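You operate a simulated robot arm through the tools that you are given. There is no shell and no other tool.

You are at the controls of a simulated robot arm. One attempt, no reset.

TASK
Swap the blue roll for the orange roll.
Fine: raise the tension arm first, blue roll to the blue peg, arm down again at the end; the feeder stays switched off. Where these are worked on the way, their far stop is far enough and under half their travel is too little: tension arm.

The check looks at the end state, three seconds after you hand in, the way a careful person would. Anything else that was tipped, shoved, dropped, spilled or broken makes it a failure.

THE ROBOT
A 7-joint arm with a two-finger parallel gripper, fixed in place. Base frame: the origin is on the floor under the middle of its stand, x ahead of it, y to its left, z up. Lengths are in mm, angles in rad, forces in N, time in s.
With the tool pointing down near the work surface it reaches from about 220 to 680 mm from the base axis. Its first joint turns from -1.152 to 1.152 rad. Payload 2.4 kg.
The TCP is the grasp point between the finger pads, 30 mm short of the fingertips. In the tool frame z runs along the fingers and y along their closing line. Largest opening 94 mm; finger width 28, thickness 10; the body of the gripper, 50 by 96 mm, starts 55 mm behind the TCP.
Orientation is that of the tool frame in the base frame, as a unit quaternion [w, x, y, z]. With the fingers straight down and closing along the base's y, the tool's x points along the base's -x, its y along +y and its z along -z.

THE INTERFACE
- The arm moves only by the tool arm_command. Its argument "rows" is a list of rows, each an object (a shift or turn left out is 0, a gripper value left out holds the last) with "xyz": the shift along the base's x, y, z in units of 25 mm (1.0 is 25 mm), a list of three; "angular": the turn, a rotation vector about the base's x, y, z in units of 8 degrees (1.0 is 8 degrees), a list of three; "claw": the finger opening in mm, from 0 to 94. In form: [{"xyz": [tx, ty, tz], "angular": [wx, wy, wz], "claw": claw}, ...]. A call has 1 to 20 rows; each row shifts and turns the commanded pose from where the row before left it. A call with a number of a shift or a turn outside -1 to 1 is refused whole. Rows are played at 5 a second. More than 50 mm and 0.15 rad between two rows, or a gripper value outside its range, and nothing of the call is played. Where a pose cannot be reached the arm comes as near as it can. A force on the tool above 70 N (or 10 N above the force at the start of the call, whichever is more), or a blocked arm, ends the call early, and 0.2 s more pass. The fingers move at their own pace (about 153 mm/s each) and stop on an object; they squeeze with about 44 N. The grip force told is the motor's: it shows also when the fingers shut on nothing. Time passes only in rows, and 0.2 s behind the last, so rows that do not move let the fingers close. The reply holds the time, the measured pose of the TCP, the force on the tool along the base axes, the opening and the grip force, in the units named above and with some noise, with the torque about the TCP (base axes, N m) and any sound that the robot's microphone picked up.
- Cameras (640 x 400 px; columns grow to the right, rows downward): "scene" is fixed at [52.6, 482.4, 1464]; the picture's right is [-0.61, -0.79, 0.00], its down [-0.30, 0.23, -0.92] and it looks along [0.73, -0.56, -0.38] (base axes); focal length 253 px, centre (320, 200). "wrist" rides on the gripper at [76, 14, -102] in the tool frame; the picture's right is [-0.18, 0.98, 0.00], its down [-0.75, -0.14, -0.64] and it looks along [-0.63, -0.12, 0.77] (tool axes); focal length 243 px, centre (320, 200). There is no depth. A picture from a camera that has moved, and an enlarged one, comes with that camera's place and axes in the base frame and with its lens.
- capture(camera): a new picture of that camera. No time passes.
- inspect(camera, box): a new picture of the part [left, top, right, bottom] of that camera's present view, enlarged. No time passes.
- job_done(): hands the job in; it is judged then, once.

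Places have to be worked out from the pictures, the camera data and where the tool is seen. Open the gripper and draw the arm clear of the work before you hand the job in, unless the task says otherwise.

The tools are called as a command line: name --argument value ..., lists and objects as JSON in quotes. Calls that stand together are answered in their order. arm_command: Moves the arm, as the interface text tells. Its arguments: {"type":"object","properties":{"rows":{"type":"array"}},"required":["rows"]} The other tools are called the same way: capture (camera) takes a picture; inspect (camera, box) takes an enlarged picture of a part of a camera's view; job_done () hands the job in.

At the start:

```text
t: 0.0
position: [301.5, 200.7, 1342.5]
orientation: [0.0, 0.001, 1.0, 0.0]
ft_force: [0.6, 0.6, 0.2]
torque: [0.01, -0.02, -0.04]
finger_gap: 93.7
grasp_force: 0.0
```

scene: 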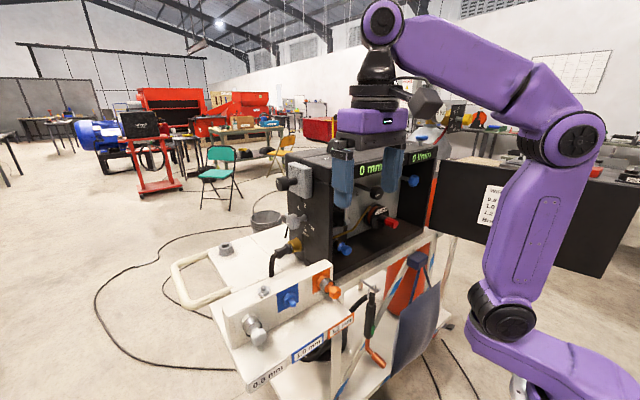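
wrist: 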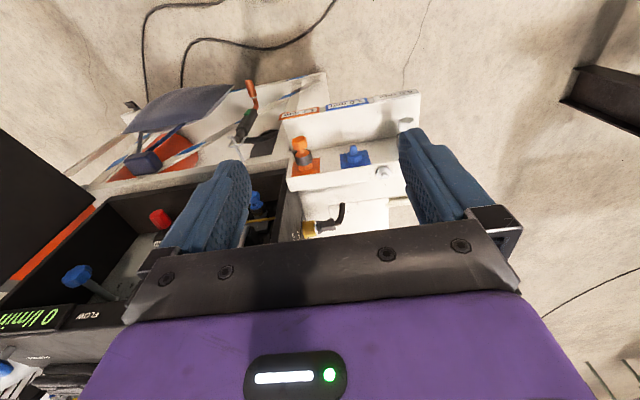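

I start by looking closely at both views to identify the feeder, the tension arm, the rolls and the pegs.

inspect --camera "scene" --box '[260, 130, 460, 255]'

inspect --camera "scene" --box '[200, 240, 400, 365]'

inspect --camera "wrist" --box '[230, 70, 450, 250]'

inspect --camera "wrist" --box '[0, 130, 300, 360]'

```text
3.20 times, centred on (360, 192) of scene
camera zoom: at [52.6, 482.4, 1464.0], right [-0.61, -0.79, 0.0], down [-0.3, 0.23, -0.92], along [0.73, -0.56, -0.38], focal length 809 px, centre (192, 224)
```

zoom: 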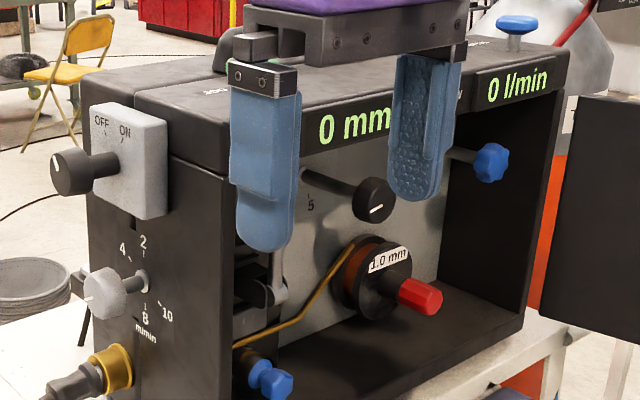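

```text
3.20 times, centred on (300, 302) of scene
camera zoom: at [52.6, 482.4, 1464.0], right [-0.61, -0.79, 0.0], down [-0.3, 0.23, -0.92], along [0.73, -0.56, -0.38], focal length 809 px, centre (384, -128)
```

zoom: 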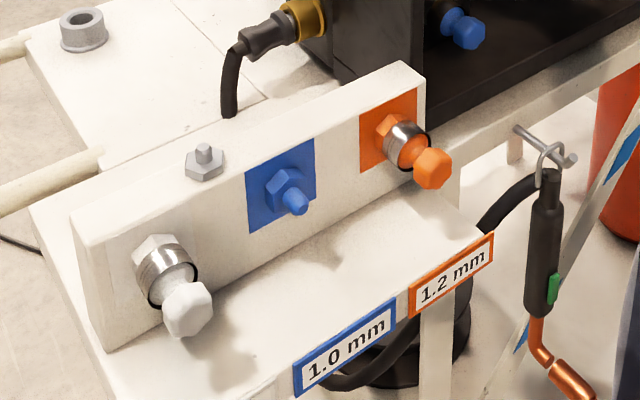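

```text
2.22 times, centred on (340, 160) of wrist
camera zoom: at [224.4, 215.5, 1443.5], right [0.18, 0.98, 0.0], down [0.75, -0.14, 0.64], along [0.63, -0.12, -0.77], focal length 539 px, centre (276, 289)
```

zoom: 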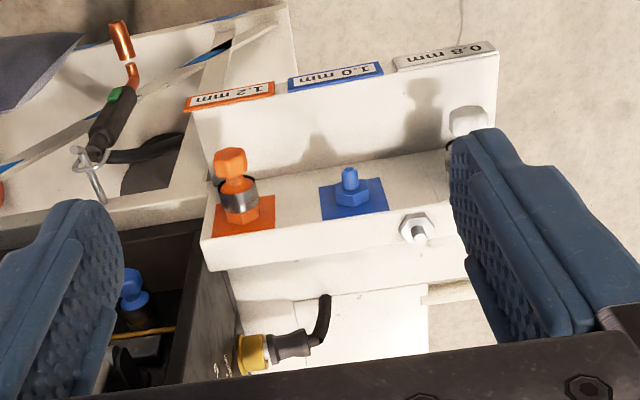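

```text
1.74 times, centred on (150, 245) of wrist
camera zoom: at [224.4, 215.5, 1443.5], right [0.18, 0.98, 0.0], down [0.75, -0.14, 0.64], along [0.63, -0.12, -0.77], focal length 422 px, centre (616, 122)
```

zoom: 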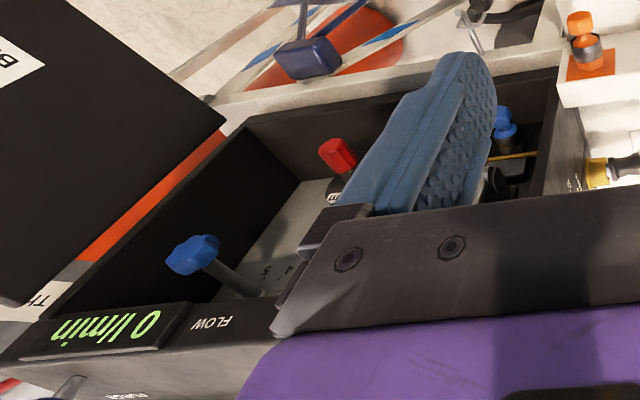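

The blue roll's knob seems to sit in the feeder near (530, 10, 1025) and the orange roll's knob near (448, 128, 976), both facing the robot (-x). The gripper hides the drive area, so I shift it 175 mm to the right in free space to see more.

arm_command --rows '[{"xyz": [0, -1, 0]}, {"xyz": [-0.5, -1, 0]}, {"xyz": [-0.5, -1, 0]}, {"xyz": [-0.5, -1, 0]}, {"xyz": [-0.5, -1, 0]}, {"xyz": [0, -1, 0]}, {"xyz": [0, -1, 0]}, {"xyz": [0, 0, 0]}]'

```text
t: 1.8
position: [250.6, 26.6, 1343.1]
orientation: [0.0, -0.001, 1.0, 0.0]
ft_force: [-0.4, 0.2, -0.4]
torque: [-0.01, -0.01, -0.02]
finger_gap: 94.0
grasp_force: 0.1
```

The arm has moved freely to (250, 27, 1343). I look at the drive area again from both cameras.

capture --camera "wrist"

inspect --camera "scene" --box '[270, 140, 430, 260]'

inspect --camera "scene" --box '[320, 205, 400, 265]'

```text
taken
camera wrist: at [174.3, 41.8, 1443.4], right [0.18, 0.98, 0.0], down [0.75, -0.14, 0.64], along [0.63, -0.12, -0.77], focal length 243 px, centre (320, 200)
```

wrist: 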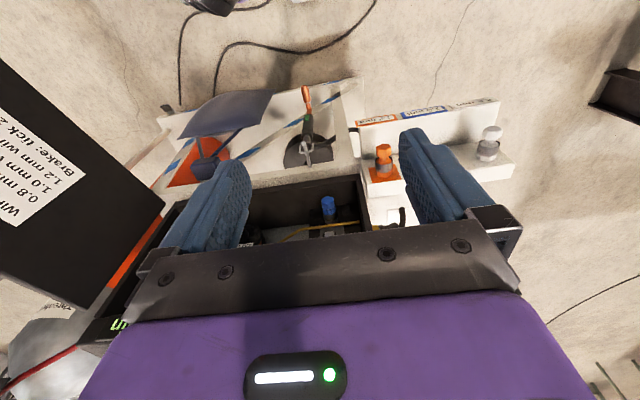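

```text
3.33 times, centred on (350, 200) of scene
camera zoom: at [52.6, 482.4, 1464.0], right [-0.61, -0.79, 0.0], down [-0.3, 0.23, -0.92], along [0.73, -0.56, -0.38], focal length 843 px, centre (220, 200)
```

zoom: 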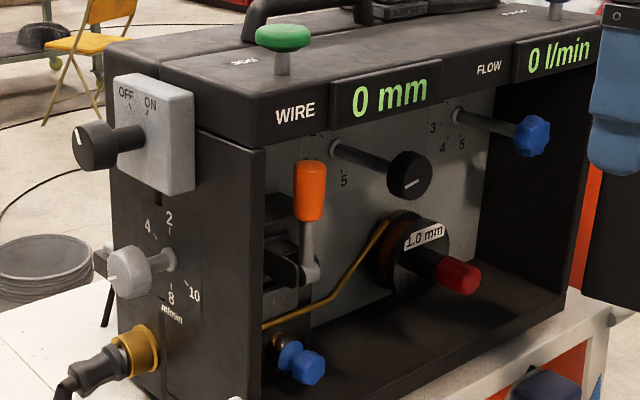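

```text
6.67 times, centred on (360, 235) of scene
camera zoom: at [52.6, 482.4, 1464.0], right [-0.61, -0.79, 0.0], down [-0.3, 0.23, -0.92], along [0.73, -0.56, -0.38], focal length 1685 px, centre (53, -33)
```

zoom: 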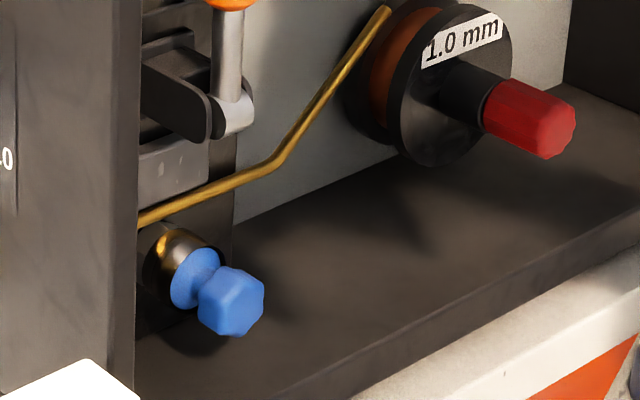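

I can see an orange-handled lever above the blue drive roll, which looks like the tension arm, and a poster on the right. I zoom in on the arm, the poster and the holder.

inspect --camera "scene" --box '[325, 175, 373, 211]'

inspect --camera "scene" --box '[325, 200, 373, 236]'

inspect --camera "wrist" --box '[0, 80, 120, 230]'

inspect --camera "wrist" --box '[240, 170, 400, 260]'

inspect --camera "scene" --box '[225, 255, 345, 345]'

```text
11.11 times, centred on (349, 193) of scene
camera zoom: at [52.6, 482.4, 1464.0], right [-0.61, -0.79, 0.0], down [-0.3, 0.23, -0.92], along [0.73, -0.56, -0.38], focal length 2809 px, centre (-2, 278)
```

zoom: 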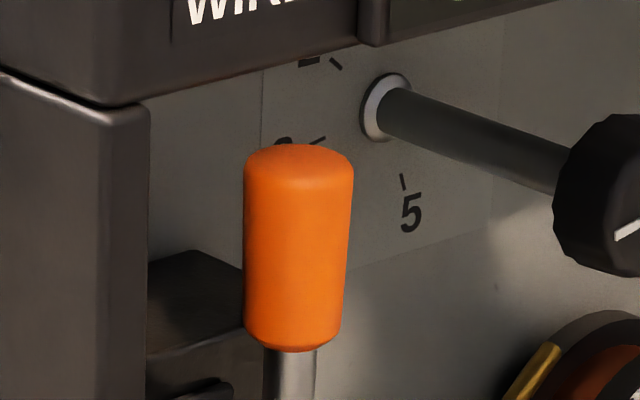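

```text
11.11 times, centred on (349, 218) of scene
camera zoom: at [52.6, 482.4, 1464.0], right [-0.61, -0.79, 0.0], down [-0.3, 0.23, -0.92], along [0.73, -0.56, -0.38], focal length 2809 px, centre (-2, 0)
```

zoom: 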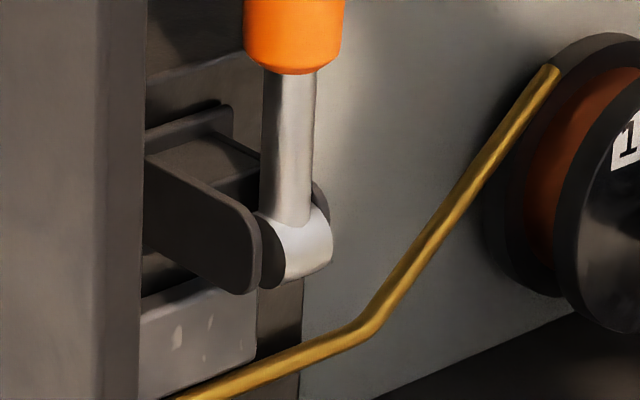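

```text
2.67 times, centred on (60, 155) of wrist
camera zoom: at [174.3, 41.8, 1443.4], right [0.18, 0.98, 0.0], down [0.75, -0.14, 0.64], along [0.63, -0.12, -0.77], focal length 647 px, centre (1013, 320)
```

zoom: 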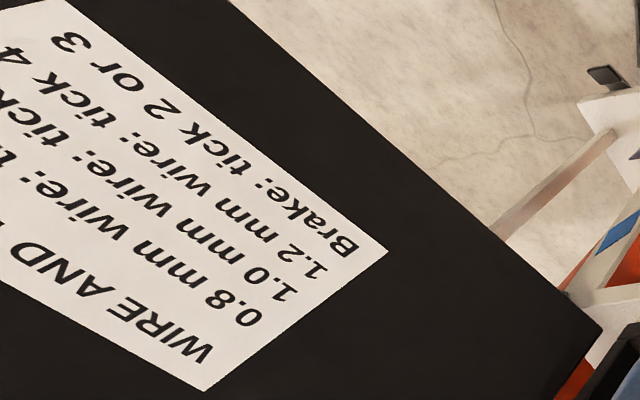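

```text
4.00 times, centred on (320, 215) of wrist
camera zoom: at [174.3, 41.8, 1443.4], right [0.18, 0.98, 0.0], down [0.75, -0.14, 0.64], along [0.63, -0.12, -0.77], focal length 970 px, centre (320, 140)
```

zoom: 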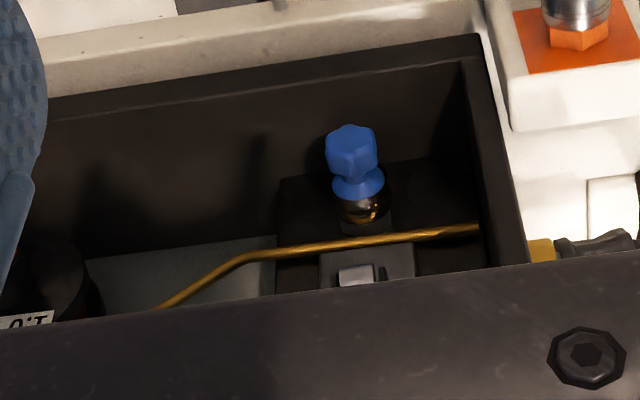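

```text
4.44 times, centred on (285, 300) of scene
camera zoom: at [52.6, 482.4, 1464.0], right [-0.61, -0.79, 0.0], down [-0.3, 0.23, -0.92], along [0.73, -0.56, -0.38], focal length 1124 px, centre (476, -244)
```

zoom: 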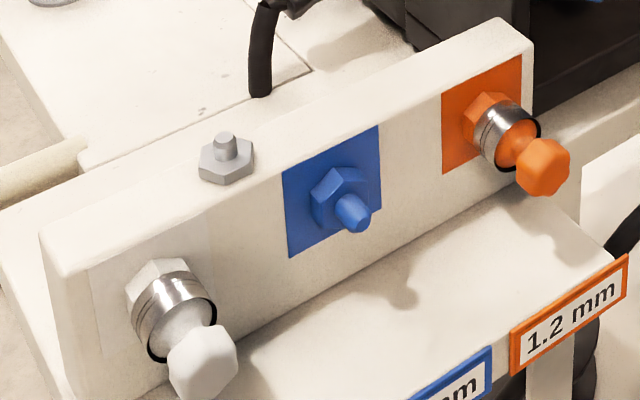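

The tension arm is a black fork with a rod and orange grip, directly above the blue roll (grip near (540, 10, 1195)). I tilt the gripper forward and come lower in the free space in front of the feeder, so the wrist camera looks straight in.

arm_command --rows '[{"xyz": [0.3, 0, -0.8], "angular": [0, -1, 0]}, {"xyz": [0.3, 0, -0.8], "angular": [0, -1, 0]}, {"xyz": [0.3, 0, -0.8], "angular": [0, -1, 0]}, {"xyz": [0.3, 0, -0.8], "angular": [0, -1, 0]}, {"xyz": [0.3, 0, -0.8], "angular": [0, -1, 0]}, {"xyz": [0.3, 0, -0.8], "angular": [0, -1, 0]}, {"xyz": [0.2, -0.2, -0.8], "angular": [0, -0.25, 0]}, {"xyz": [0, -0.2, -0.8]}, {"xyz": [0, 0, -0.4]}, {"xyz": [0, 0, 0]}]'

capture --camera "wrist"

```text
t: 4.0
position: [307.8, 15.2, 1185.7]
orientation: [0.423, 0.001, 0.906, 0.0]
ft_force: [0.2, 0.5, -0.3]
torque: [-0.01, 0.0, -0.01]
finger_gap: 93.8
grasp_force: 0.1
out of reach, approached as far as the arm can: row 7, 8
```

```text
taken
camera wrist: at [180.4, 27.8, 1192.5], right [0.12, 0.98, 0.14], down [-0.01, -0.14, 0.99], along [0.99, -0.12, -0.01], focal length 243 px, centre (320, 200)
```

wrist: 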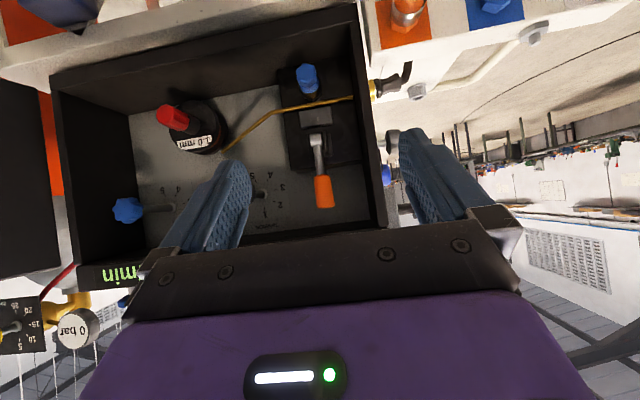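

Now the drive area is visible between the fingers (picture is upside down). I zoom in on the lever, the drive block and the holder.

inspect --camera "wrist" --box '[250, 50, 400, 225]'

inspect --camera "wrist" --box '[50, 40, 260, 270]'

inspect --camera "wrist" --box '[350, 0, 570, 130]'

capture --camera "scene"

```text
2.29 times, centred on (325, 138) of wrist
camera zoom: at [180.4, 27.8, 1192.5], right [0.12, 0.98, 0.14], down [-0.01, -0.14, 0.99], along [0.99, -0.12, -0.01], focal length 555 px, centre (309, 343)
```

zoom: 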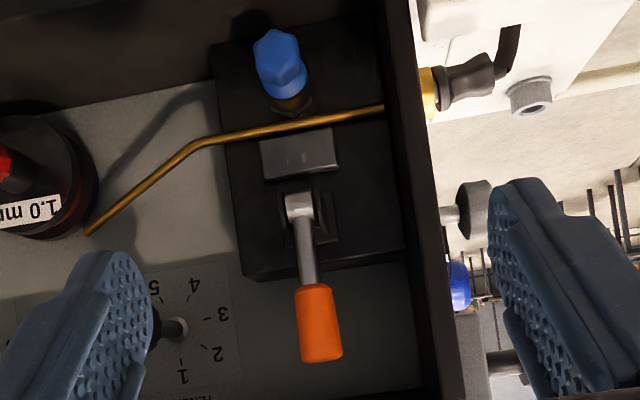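

```text
1.74 times, centred on (155, 155) of wrist
camera zoom: at [180.4, 27.8, 1192.5], right [0.12, 0.98, 0.14], down [-0.01, -0.14, 0.99], along [0.99, -0.12, -0.01], focal length 422 px, centre (607, 278)
```

zoom: 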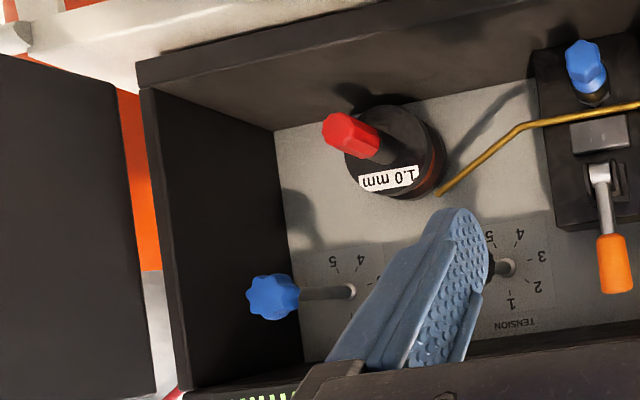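

```text
2.91 times, centred on (460, 65) of wrist
camera zoom: at [180.4, 27.8, 1192.5], right [0.12, 0.98, 0.14], down [-0.01, -0.14, 0.99], along [0.99, -0.12, -0.01], focal length 706 px, centre (-87, 593)
```

zoom: 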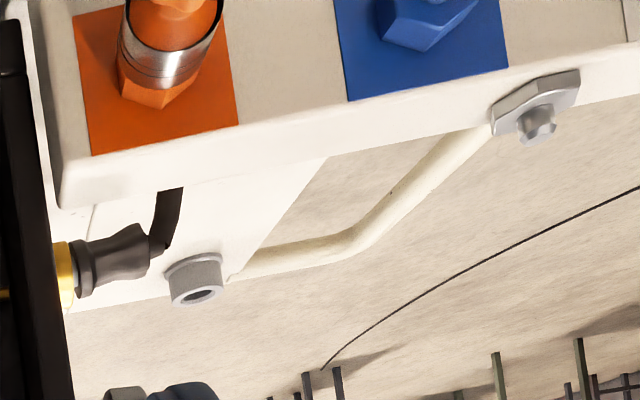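

```text
taken
```

scene: 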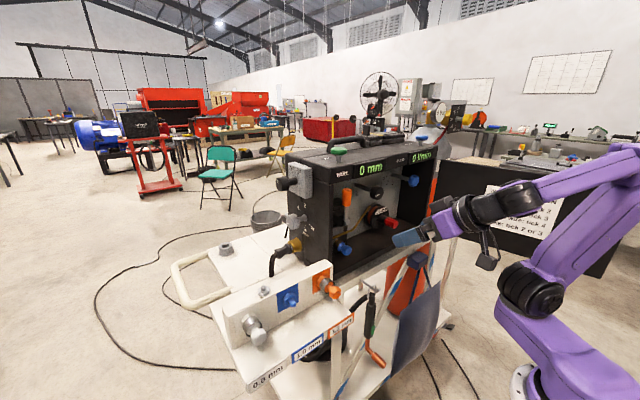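

The lever's pin seems to run along y, so the orange grip swings in the x–z plane. I zoom in strongly to measure the knob, the pivot and the peg precisely.

inspect --camera "wrist" --box '[285, 55, 345, 110]'

inspect --camera "wrist" --box '[280, 100, 360, 215]'

inspect --camera "scene" --box '[330, 230, 366, 260]'

inspect --camera "scene" --box '[325, 180, 373, 235]'

```text
7.27 times, centred on (315, 82) of wrist
camera zoom: at [180.4, 27.8, 1192.5], right [0.12, 0.98, 0.14], down [-0.01, -0.14, 0.99], along [0.99, -0.12, -0.01], focal length 1764 px, centre (356, 1054)
```

zoom: 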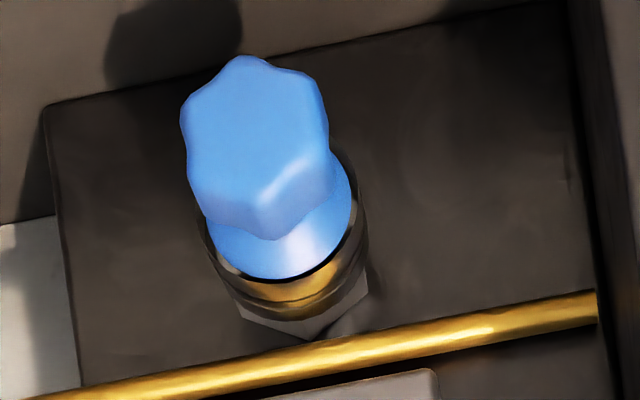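

```text
3.48 times, centred on (320, 158) of wrist
camera zoom: at [180.4, 27.8, 1192.5], right [0.12, 0.98, 0.14], down [-0.01, -0.14, 0.99], along [0.99, -0.12, -0.01], focal length 844 px, centre (320, 348)
```

zoom: 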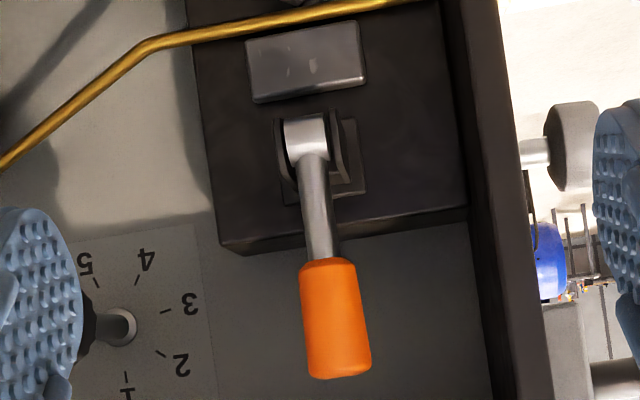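

```text
13.33 times, centred on (348, 245) of scene
camera zoom: at [52.6, 482.4, 1464.0], right [-0.61, -0.79, 0.0], down [-0.3, 0.23, -0.92], along [0.73, -0.56, -0.38], focal length 3370 px, centre (-53, -400)
```

zoom: 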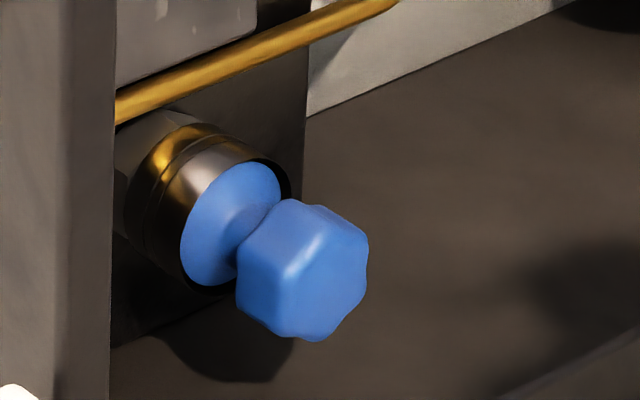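

```text
7.27 times, centred on (349, 208) of scene
camera zoom: at [52.6, 482.4, 1464.0], right [-0.61, -0.79, 0.0], down [-0.3, 0.23, -0.92], along [0.73, -0.56, -0.38], focal length 1838 px, centre (109, 146)
```

zoom: 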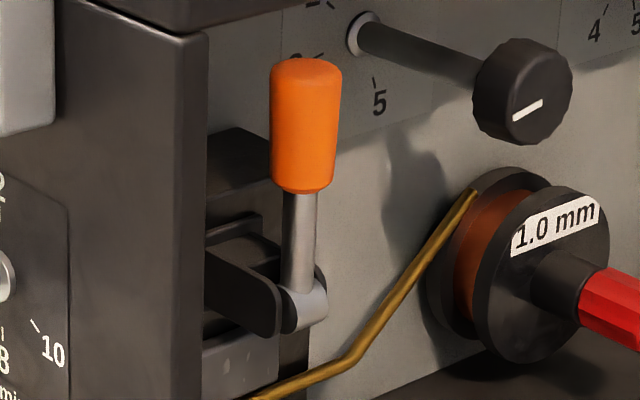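

The lever pivot is near (556, -9, 1097) and the orange grip's centre near (560, -8, 1180), with the blue knob's front near (542, -9, 1000). I bring the tool level (pointing +x) in front of the grip, stopping about 80 mm short, with a narrower opening.

arm_command --rows '[{"xyz": [0.86, -0.11, 0], "angular": [0, -0.6, 0], "claw": 64}, {"xyz": [0.86, -0.11, 0], "angular": [0, -0.6, 0]}, {"xyz": [0.86, -0.11, 0], "angular": [0, -0.6, 0]}, {"xyz": [0.86, -0.11, 0], "angular": [0, -0.6, 0]}, {"xyz": [0.86, -0.11, 0], "angular": [0, -0.6, 0]}, {"xyz": [0.86, -0.11, 0], "angular": [0, -0.6, 0]}, {"xyz": [0.86, -0.11, 0], "angular": [0, -0.6, 0]}, {"xyz": [0.86, -0.11, 0], "angular": [0, -0.6, 0]}, {"xyz": [0, 0, 0]}]'

capture --camera "wrist"

capture --camera "scene"

```text
t: 6.0
position: [482.1, -8.6, 1184.2]
orientation: [0.698, 0.001, 0.716, 0.0]
ft_force: [0.0, 0.0, -1.0]
torque: [0.01, 0.01, -0.01]
finger_gap: 64.2
grasp_force: 0.1
```

```text
taken
camera wrist: at [377.1, 5.2, 1110.2], right [0.0, 0.98, 0.19], down [-0.62, -0.14, 0.77], along [0.78, -0.12, 0.61], focal length 243 px, centre (320, 200)
```

wrist: 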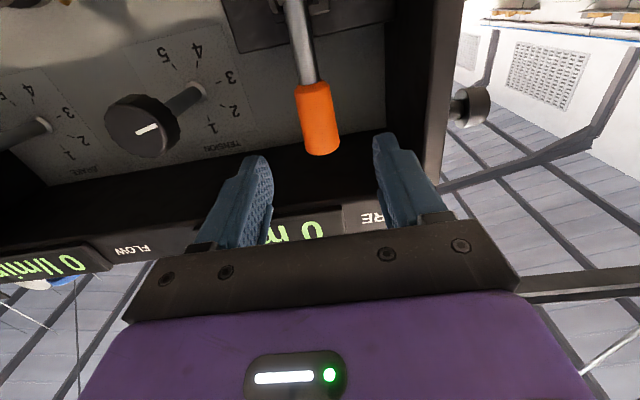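

```text
taken
```

scene: 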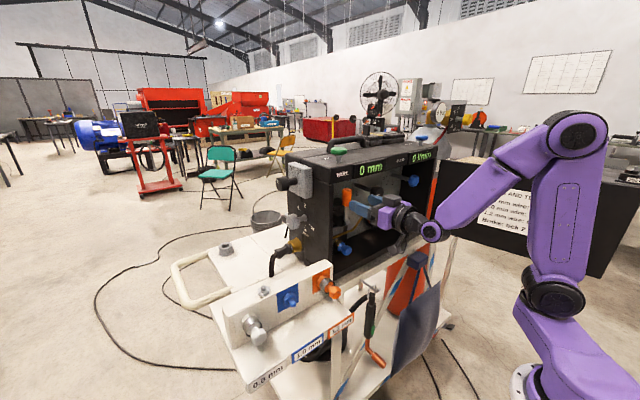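

The level tool is lined up with the orange grip (I read its centre as y ≈ -9, z ≈ 1176, x ≈ 560). I move in 77 mm so the grip is between the pads, then close on it.

arm_command --rows '[{"xyz": [0.77, 0, -0.05]}, {"xyz": [0.77, 0, -0.05]}, {"xyz": [0.77, 0, -0.05]}, {"xyz": [0.77, 0, -0.05]}, {"xyz": [0, 0, 0]}]'

capture --camera "wrist"

inspect --camera "scene" --box '[310, 165, 430, 255]'

```text
t: 7.2
position: [559.0, -8.7, 1181.3]
orientation: [0.697, 0.001, 0.717, 0.0]
ft_force: [0.1, -0.1, 0.3]
torque: [0.01, -0.02, -0.01]
finger_gap: 63.8
grasp_force: 0.0
```

```text
taken
camera wrist: at [453.1, 5.8, 1107.0], right [0.01, 0.98, 0.18], down [-0.62, -0.14, 0.77], along [0.78, -0.12, 0.61], focal length 243 px, centre (320, 200)
```

wrist: 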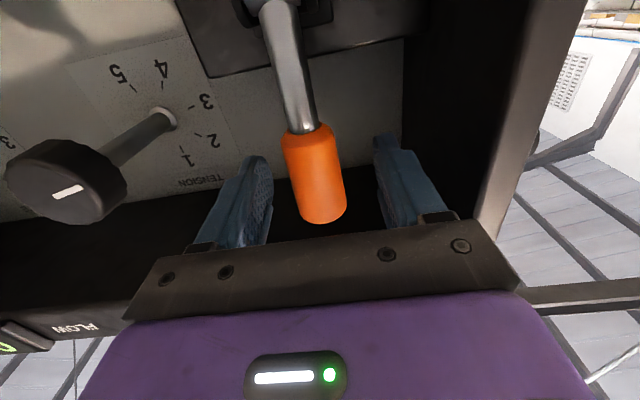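

```text
4.44 times, centred on (370, 210) of scene
camera zoom: at [52.6, 482.4, 1464.0], right [-0.61, -0.79, 0.0], down [-0.3, 0.23, -0.92], along [0.73, -0.56, -0.38], focal length 1124 px, centre (98, 156)
```

zoom: 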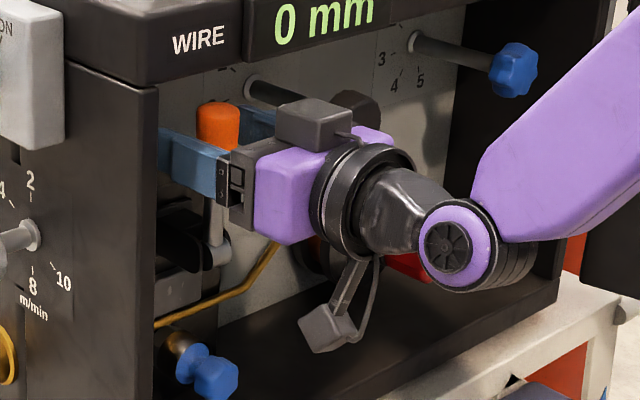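

The orange grip's centre is at the TCP pixel (320, 188), so it is centred between the pads. I close the fingers and let them settle.

arm_command --rows '[{"claw": 20}, {"claw": 20}, {"claw": 20}]'

```text
t: 8.0
position: [558.1, -9.7, 1182.4]
orientation: [0.697, 0.002, 0.717, -0.001]
ft_force: [0.9, -10.1, 0.0]
torque: [-0.02, -0.05, -0.02]
finger_gap: 30.0
grasp_force: 45.2
```

The grip is held at 30 mm opening. I make a small test pull: 16° of forward arc about the estimated pivot, watching the forces.

arm_command --rows '[{"xyz": [-0.473, 0, -0.033], "angular": [0, 0.5, 0]}, {"xyz": [-0.464, 0, -0.099], "angular": [0, 0.5, 0]}, {"xyz": [0, 0, 0]}]'

inspect --camera "scene" --box '[310, 165, 430, 255]'

capture --camera "wrist"

```text
t: 8.8
position: [535.3, -10.1, 1181.0]
orientation: [0.649, 0.004, 0.761, -0.002]
ft_force: [14.1, -18.1, 12.1]
torque: [-0.08, -1.47, -0.26]
finger_gap: 28.2
grasp_force: 45.2
```

```text
4.44 times, centred on (370, 210) of scene
camera zoom: at [52.8, 481.8, 1464.3], right [-0.61, -0.79, 0.0], down [-0.31, 0.23, -0.92], along [0.73, -0.56, -0.38], focal length 1124 px, centre (98, 156)
```

zoom: 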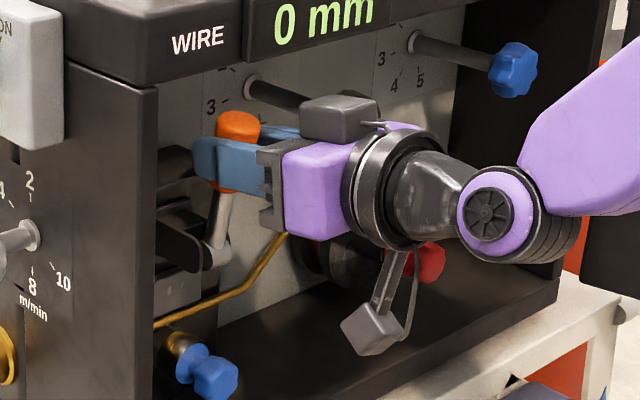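

```text
taken
camera wrist: at [421.6, 4.8, 1120.2], right [0.04, 0.98, 0.18], down [-0.52, -0.14, 0.84], along [0.86, -0.12, 0.5], focal length 243 px, centre (320, 200)
```

wrist: 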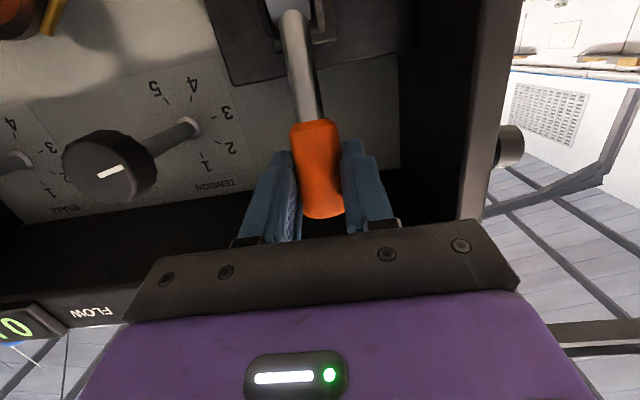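

The lever swings forward about its y pin, and the grip follows well; the 1.5 N·m torque comes from my tool rotating the opposite way to the handle. I continue the arc to about 46°, now turning the tool partly with the handle and easing 2 mm to -y.

arm_command --rows '[{"xyz": [-0.452, -0.06, -0.13], "angular": [0, -0.6, 0]}, {"xyz": [-0.428, 0, -0.2], "angular": [0, -0.6, 0]}, {"xyz": [-0.396, 0, -0.268], "angular": [0, -0.5, 0]}, {"xyz": [-0.356, 0, -0.32], "angular": [0, -0.5, 0]}, {"xyz": [0, 0, 0]}]'

inspect --camera "scene" --box '[310, 165, 430, 255]'

capture --camera "wrist"

```text
t: 10.0
position: [493.9, -10.9, 1154.0]
orientation: [0.755, 0.001, 0.655, 0.0]
ft_force: [15.0, -6.7, 8.3]
torque: [0.03, -1.41, -0.04]
finger_gap: 28.2
grasp_force: 44.7
```

```text
4.44 times, centred on (370, 210) of scene
camera zoom: at [52.9, 482.2, 1464.1], right [-0.61, -0.79, 0.0], down [-0.31, 0.23, -0.92], along [0.73, -0.56, -0.38], focal length 1124 px, centre (98, 156)
```

zoom: 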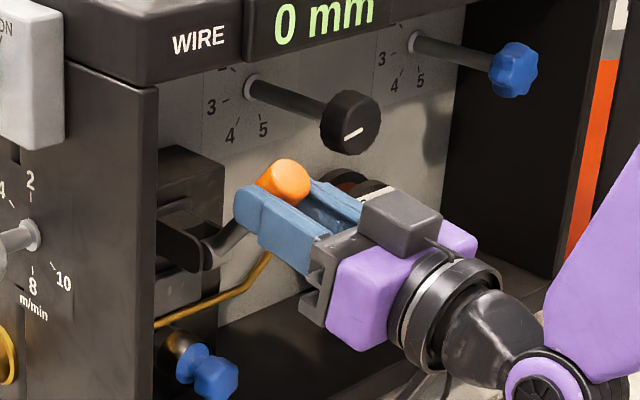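

```text
taken
camera wrist: at [403.2, 4.0, 1063.4], right [-0.03, 0.98, 0.18], down [-0.74, -0.14, 0.66], along [0.67, -0.12, 0.73], focal length 243 px, centre (320, 200)
```

wrist: 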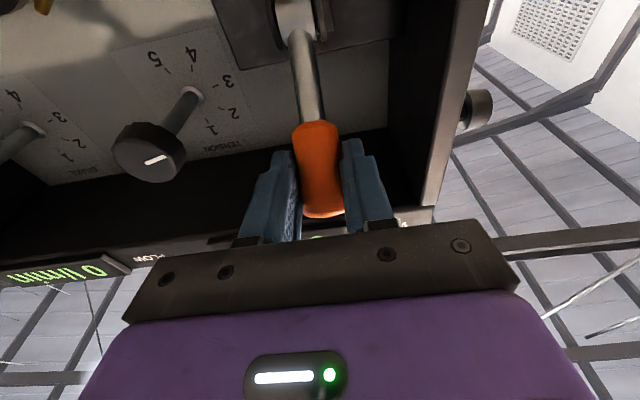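

The lever is at about 48° and moving freely with about 17 N. I continue the arc towards 80°.

arm_command --rows '[{"xyz": [-0.296, 0, -0.376], "angular": [0, -0.35, 0]}, {"xyz": [-0.236, 0, -0.408], "angular": [0, -0.35, 0]}, {"xyz": [-0.176, 0, -0.436], "angular": [0, -0.35, 0]}, {"xyz": [-0.114, 0, -0.456], "angular": [0, -0.35, 0]}, {"xyz": [0, 0, 0]}]'

inspect --camera "scene" --box '[310, 165, 430, 255]'

capture --camera "wrist"

```text
t: 11.2
position: [493.1, 3.5, 1149.9]
orientation: [0.813, 0.016, 0.582, -0.023]
ft_force: [-3.4, -57.6, -10.0]
torque: [1.17, 0.76, -0.28]
finger_gap: 52.8
grasp_force: 28.4
out of reach, approached as far as the arm can: row 1, 2, 3, 4
```

```text
4.44 times, centred on (370, 210) of scene
camera zoom: at [52.7, 480.4, 1464.8], right [-0.61, -0.79, 0.0], down [-0.3, 0.23, -0.92], along [0.73, -0.56, -0.38], focal length 1124 px, centre (98, 156)
```

zoom: 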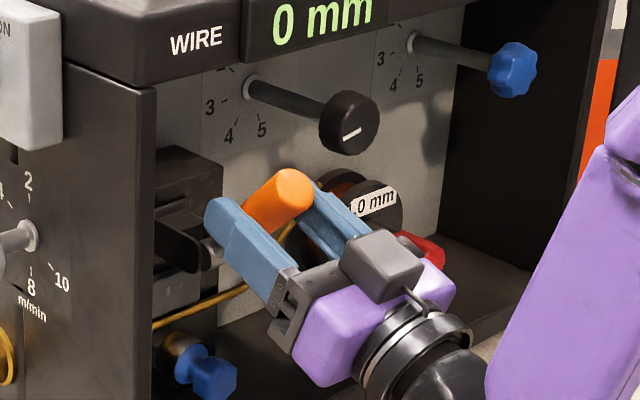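

```text
taken
camera wrist: at [420.9, 20.4, 1044.2], right [-0.01, 0.98, 0.17], down [-0.86, -0.09, 0.51], along [0.52, -0.15, 0.84], focal length 243 px, centre (320, 200)
```

wrist: 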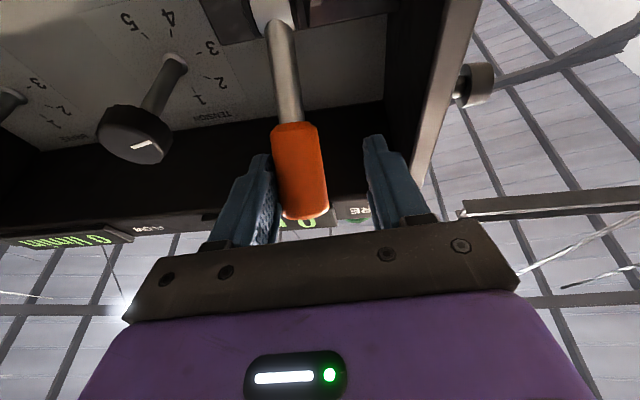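

The wrist hit its pitch limit (tool can't point further up), so the tool drifted 14 mm in +y and only one pad touches the grip now. I open the fingers to relieve the side force and look at where the lever stays.

arm_command --rows '[{"claw": 70}, {"claw": 70}]'

inspect --camera "scene" --box '[310, 165, 430, 255]'

capture --camera "wrist"

```text
t: 11.8
position: [493.4, 18.5, 1152.5]
orientation: [0.815, 0.003, 0.58, -0.007]
ft_force: [8.3, -23.8, -6.0]
torque: [0.54, 0.09, 0.08]
finger_gap: 83.6
grasp_force: 11.5
```

```text
4.44 times, centred on (370, 210) of scene
camera zoom: at [52.9, 481.6, 1464.3], right [-0.61, -0.79, 0.0], down [-0.31, 0.23, -0.92], along [0.73, -0.56, -0.38], focal length 1124 px, centre (98, 156)
```

zoom: 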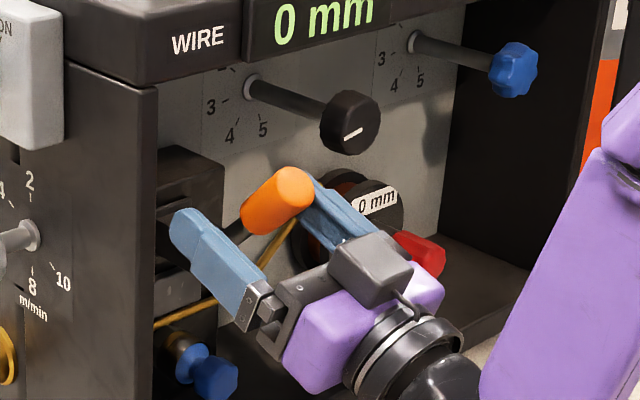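

```text
taken
camera wrist: at [420.2, 32.3, 1045.4], right [-0.04, 0.98, 0.17], down [-0.86, -0.13, 0.5], along [0.52, -0.12, 0.85], focal length 243 px, centre (320, 200)
```

wrist: 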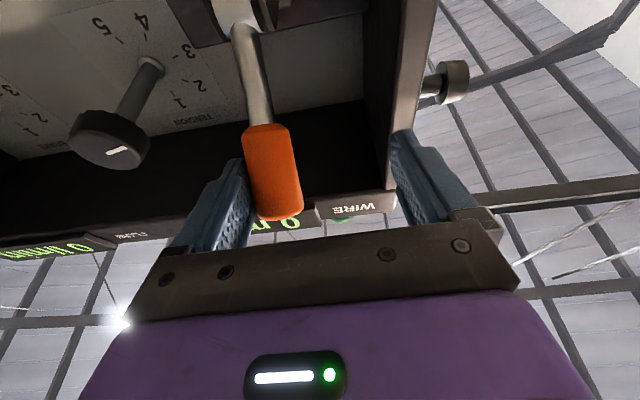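

The arm's clipped target sits too far to +y (TCP at y = 18), still leaning on the grip with the left pad. I shift back to -y while pitching the tool down into the reachable range.

arm_command --rows '[{"xyz": [0, -0.5, 0], "angular": [0, 0.5, 0], "claw": 80}, {"xyz": [0, -0.5, 0], "angular": [0, 0.5, 0], "claw": 80}, {"xyz": [0, 0, 0]}]'

capture --camera "wrist"

```text
t: 12.6
position: [491.6, -0.6, 1153.1]
orientation: [0.772, -0.001, 0.636, 0.0]
ft_force: [0.1, 0.1, 0.9]
torque: [-0.04, 0.01, -0.02]
finger_gap: 80.1
grasp_force: 0.0
```

```text
taken
camera wrist: at [404.8, 12.7, 1056.4], right [-0.04, 0.98, 0.18], down [-0.78, -0.14, 0.62], along [0.63, -0.12, 0.77], focal length 243 px, centre (320, 200)
```

wrist: 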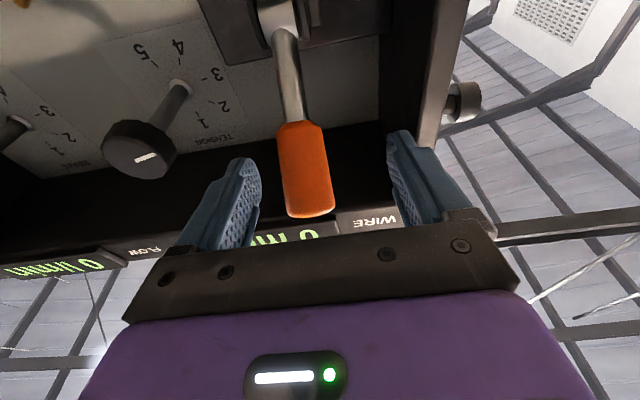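

Forces are zero, and the lever stays by itself at about 48°. I pitch the tool down 40° about the TCP and centre it on the grip (y ≈ -9).

arm_command --rows '[{"xyz": [0, -0.16, 0], "angular": [0, 1, 0]}, {"xyz": [0, -0.16, 0], "angular": [0, 1, 0]}, {"angular": [0, 1, 0]}, {"angular": [0, 1, 0]}, {"angular": [0, 1, 0]}, {"xyz": [0, 0, 0]}]'

capture --camera "wrist"

inspect --camera "scene" --box '[310, 165, 430, 255]'

```text
t: 14.0
position: [492.1, -9.1, 1151.2]
orientation: [0.509, 0.0, 0.861, 0.0]
ft_force: [0.0, 0.2, -0.2]
torque: [0.01, 0.02, 0.01]
finger_gap: 80.1
grasp_force: 0.1
```

```text
taken
camera wrist: at [365.0, 4.3, 1134.1], right [0.09, 0.98, 0.16], down [-0.2, -0.14, 0.97], along [0.98, -0.12, 0.18], focal length 243 px, centre (320, 200)
```

wrist: 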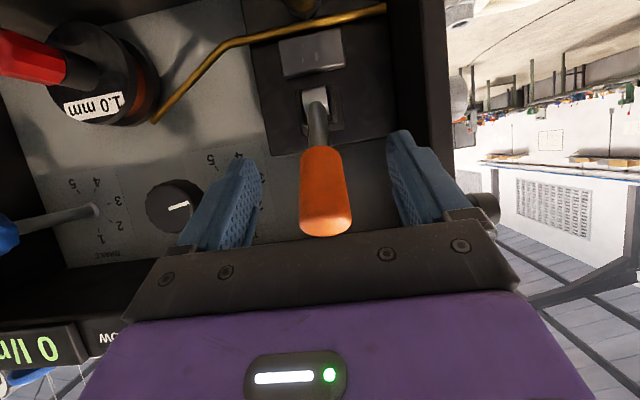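

```text
4.44 times, centred on (370, 210) of scene
camera zoom: at [52.6, 482.4, 1464.0], right [-0.61, -0.79, 0.0], down [-0.3, 0.23, -0.92], along [0.73, -0.56, -0.38], focal length 1124 px, centre (98, 156)
```

zoom: 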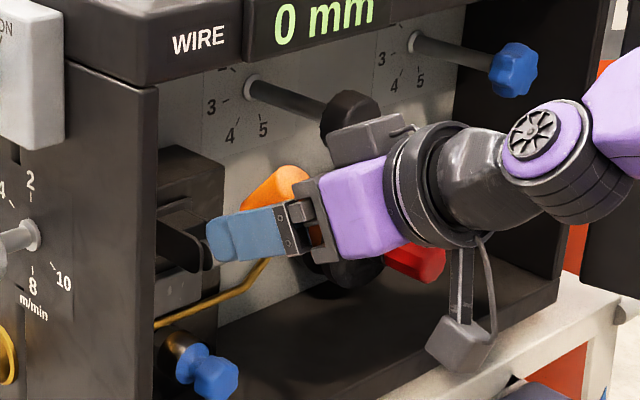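

The grip is centred at the TCP again with the tool pitched 29° down. I close on it and continue the arc from about 48° to 80° at constant tool pitch.

arm_command --rows '[{"claw": 20}, {"claw": 20}, {"claw": 20}, {"xyz": [-0.296, 0, -0.376]}, {"xyz": [-0.236, 0, -0.408]}, {"xyz": [-0.176, 0, -0.436]}, {"xyz": [-0.114, 0, -0.456]}, {"xyz": [0, 0, 0]}]'

capture --camera "wrist"

inspect --camera "scene" --box '[310, 165, 430, 255]'

```text
t: 15.8
position: [470.5, -9.4, 1108.9]
orientation: [0.509, 0.001, 0.861, 0.0]
ft_force: [0.0, 0.1, -0.3]
torque: [0.01, 0.0, 0.04]
finger_gap: 20.2
grasp_force: 0.0
```

```text
taken
camera wrist: at [343.9, 3.9, 1091.9], right [0.09, 0.98, 0.16], down [-0.2, -0.14, 0.97], along [0.98, -0.12, 0.18], focal length 243 px, centre (320, 200)
```

wrist: 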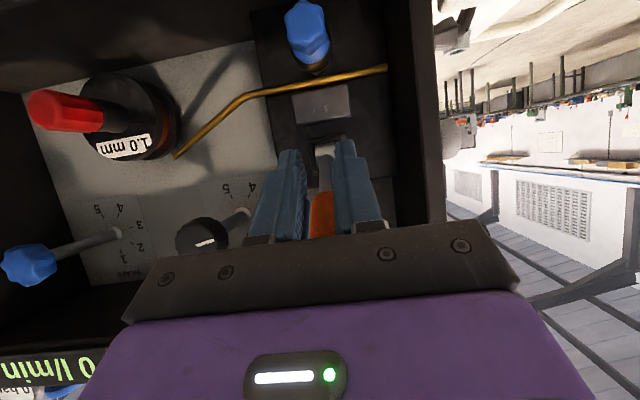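

```text
4.44 times, centred on (370, 210) of scene
camera zoom: at [52.6, 482.4, 1464.0], right [-0.61, -0.79, 0.0], down [-0.3, 0.23, -0.92], along [0.73, -0.56, -0.38], focal length 1124 px, centre (98, 156)
```

zoom: 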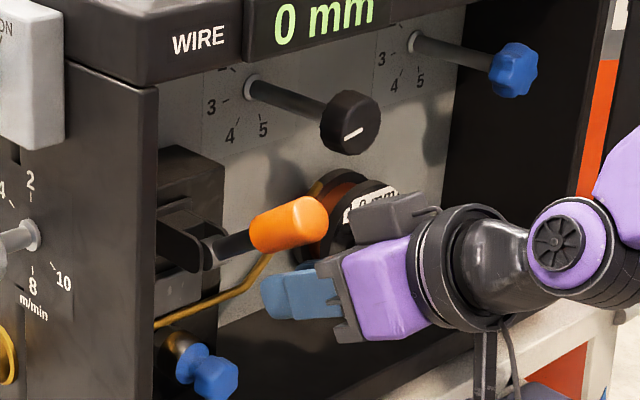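

The fingers closed to 20 mm with no force: the grip slipped out, and the lever still sits at about 50°, which might be its far stop. I open, come back up around the grip, and re-grip it to test stepwise.

arm_command --rows '[{"claw": 84}, {"claw": 84}, {"xyz": [0.3, 0, 0.5]}, {"xyz": [0.3, 0, 0.6]}, {"xyz": [0.35, 0, 0.55]}, {"xyz": [0, 0, 0]}]'

capture --camera "wrist"

inspect --camera "scene" --box '[330, 180, 390, 225]'

```text
t: 17.2
position: [495.1, -10.0, 1152.8]
orientation: [0.509, 0.001, 0.861, 0.0]
ft_force: [0.0, 0.1, -0.1]
torque: [0.01, 0.02, 0.04]
finger_gap: 84.1
grasp_force: 0.1
```

```text
taken
camera wrist: at [368.2, 4.3, 1134.4], right [0.09, 0.98, 0.16], down [-0.2, -0.14, 0.97], along [0.98, -0.12, 0.18], focal length 243 px, centre (320, 200)
```

wrist: 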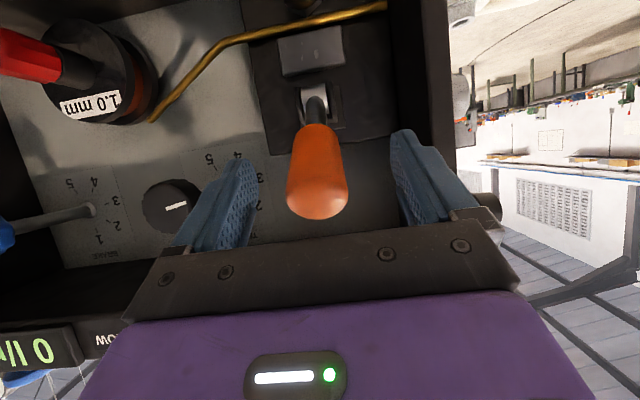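

```text
8.89 times, centred on (360, 202) of scene
camera zoom: at [52.6, 482.4, 1464.0], right [-0.61, -0.79, 0.0], down [-0.3, 0.23, -0.92], along [0.73, -0.56, -0.38], focal length 2247 px, centre (-36, 178)
```

zoom: 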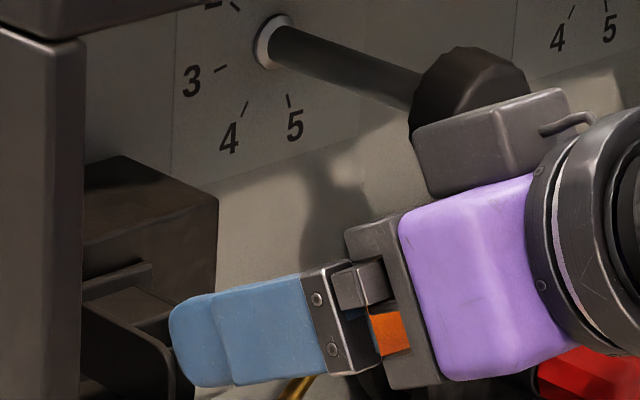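

Comparing with the earlier picture, the lever did move on to about 59° before slipping. I re-centre on the grip (about (486, -9, 1140)), close firmly, and take one 6° step to read the forces.

arm_command --rows '[{"xyz": [-0.36, 0.02, -0.52]}, {"claw": 10}, {"claw": 10}, {"claw": 10}]'

capture --camera "wrist"

```text
t: 18.2
position: [485.9, -9.5, 1138.4]
orientation: [0.509, 0.0, 0.861, 0.0]
ft_force: [0.6, -0.8, 0.0]
torque: [-0.02, -0.03, 0.02]
finger_gap: 32.5
grasp_force: 45.2
```

```text
taken
camera wrist: at [358.7, 3.9, 1120.3], right [0.09, 0.98, 0.16], down [-0.2, -0.14, 0.97], along [0.98, -0.12, 0.18], focal length 243 px, centre (320, 200)
```

wrist: 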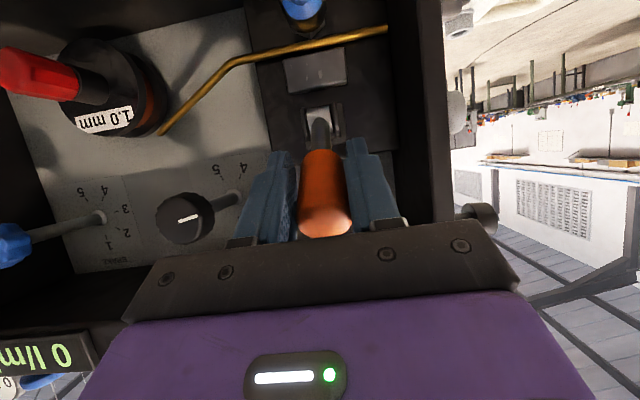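

The grip is held full-diameter (32.5 mm, 45 N). I step 12° further, turning the tool partly with the handle so it doesn't slip.

arm_command --rows '[{"xyz": [-0.16, 0, -0.304], "angular": [0, -0.6, 0]}, {"xyz": [-0.13, 0, -0.32], "angular": [0, -0.6, 0]}, {"xyz": [0, 0, 0]}]'

capture --camera "wrist"

inspect --camera "scene" --box '[310, 165, 430, 255]'

```text
t: 19.0
position: [478.1, -9.4, 1123.3]
orientation: [0.581, 0.002, 0.814, 0.0]
ft_force: [6.2, -4.0, 5.7]
torque: [-0.16, -0.76, 0.11]
finger_gap: 32.5
grasp_force: 44.7
```

```text
taken
camera wrist: at [357.2, 4.3, 1084.2], right [0.06, 0.98, 0.18], down [-0.36, -0.14, 0.92], along [0.93, -0.12, 0.35], focal length 243 px, centre (320, 200)
```

wrist: 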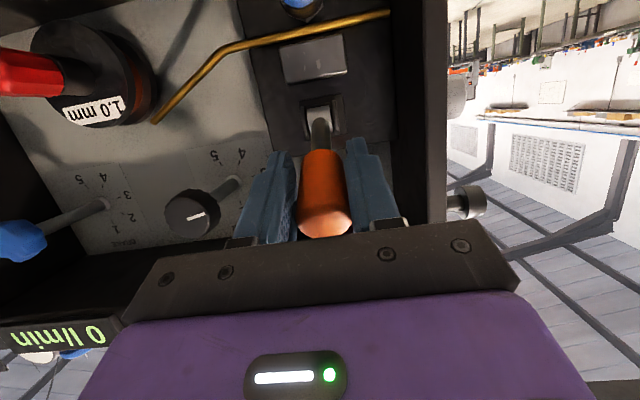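

```text
4.44 times, centred on (370, 210) of scene
camera zoom: at [52.7, 482.2, 1464.1], right [-0.61, -0.79, 0.0], down [-0.3, 0.23, -0.92], along [0.73, -0.56, -0.38], focal length 1124 px, centre (98, 156)
```

zoom: 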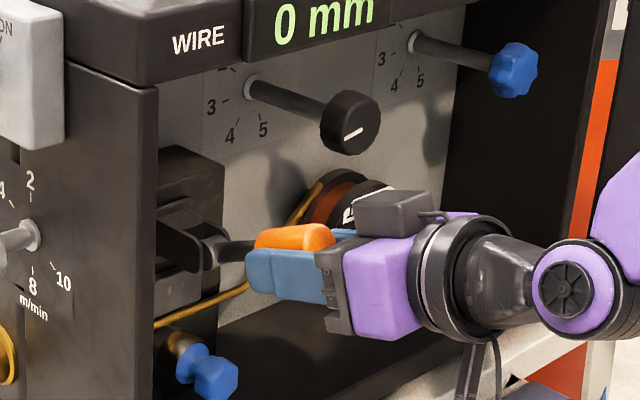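

The lever follows well, now at about 72° with only 8 N. I continue in the same way to about 90°.

arm_command --rows '[{"xyz": [-0.09, 0, -0.332], "angular": [0, -0.6, 0]}, {"xyz": [-0.054, 0, -0.34], "angular": [0, -0.6, 0]}, {"xyz": [-0.018, 0, -0.344], "angular": [0, -0.5, 0]}, {"xyz": [0, 0, 0]}]'

capture --camera "wrist"

inspect --camera "scene" --box '[310, 165, 430, 255]'

```text
t: 20.0
position: [475.1, -8.8, 1099.2]
orientation: [0.671, -0.001, 0.742, -0.002]
ft_force: [-0.5, -0.3, -2.6]
torque: [-0.01, 0.05, 0.03]
finger_gap: 10.0
grasp_force: 0.1
```

```text
taken
camera wrist: at [364.2, 5.1, 1032.0], right [0.02, 0.98, 0.18], down [-0.56, -0.14, 0.82], along [0.83, -0.12, 0.55], focal length 243 px, centre (320, 200)
```

wrist: 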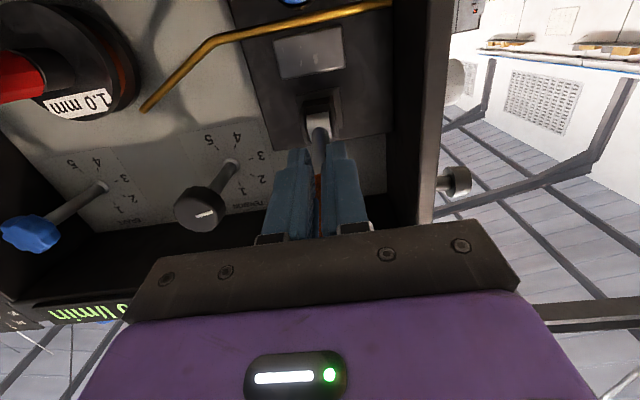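

```text
4.44 times, centred on (370, 210) of scene
camera zoom: at [52.6, 482.4, 1464.0], right [-0.61, -0.79, 0.0], down [-0.3, 0.23, -0.92], along [0.73, -0.56, -0.38], focal length 1124 px, centre (98, 156)
```

zoom: 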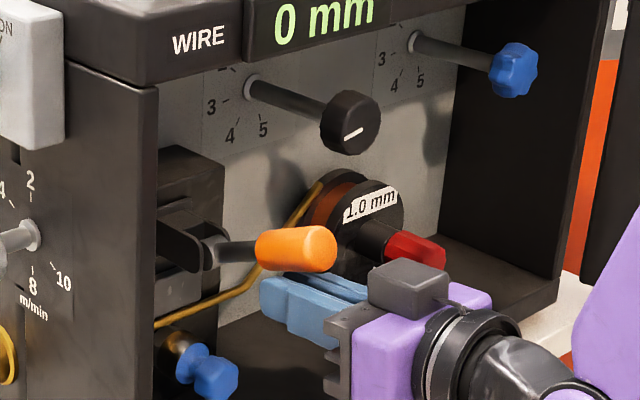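

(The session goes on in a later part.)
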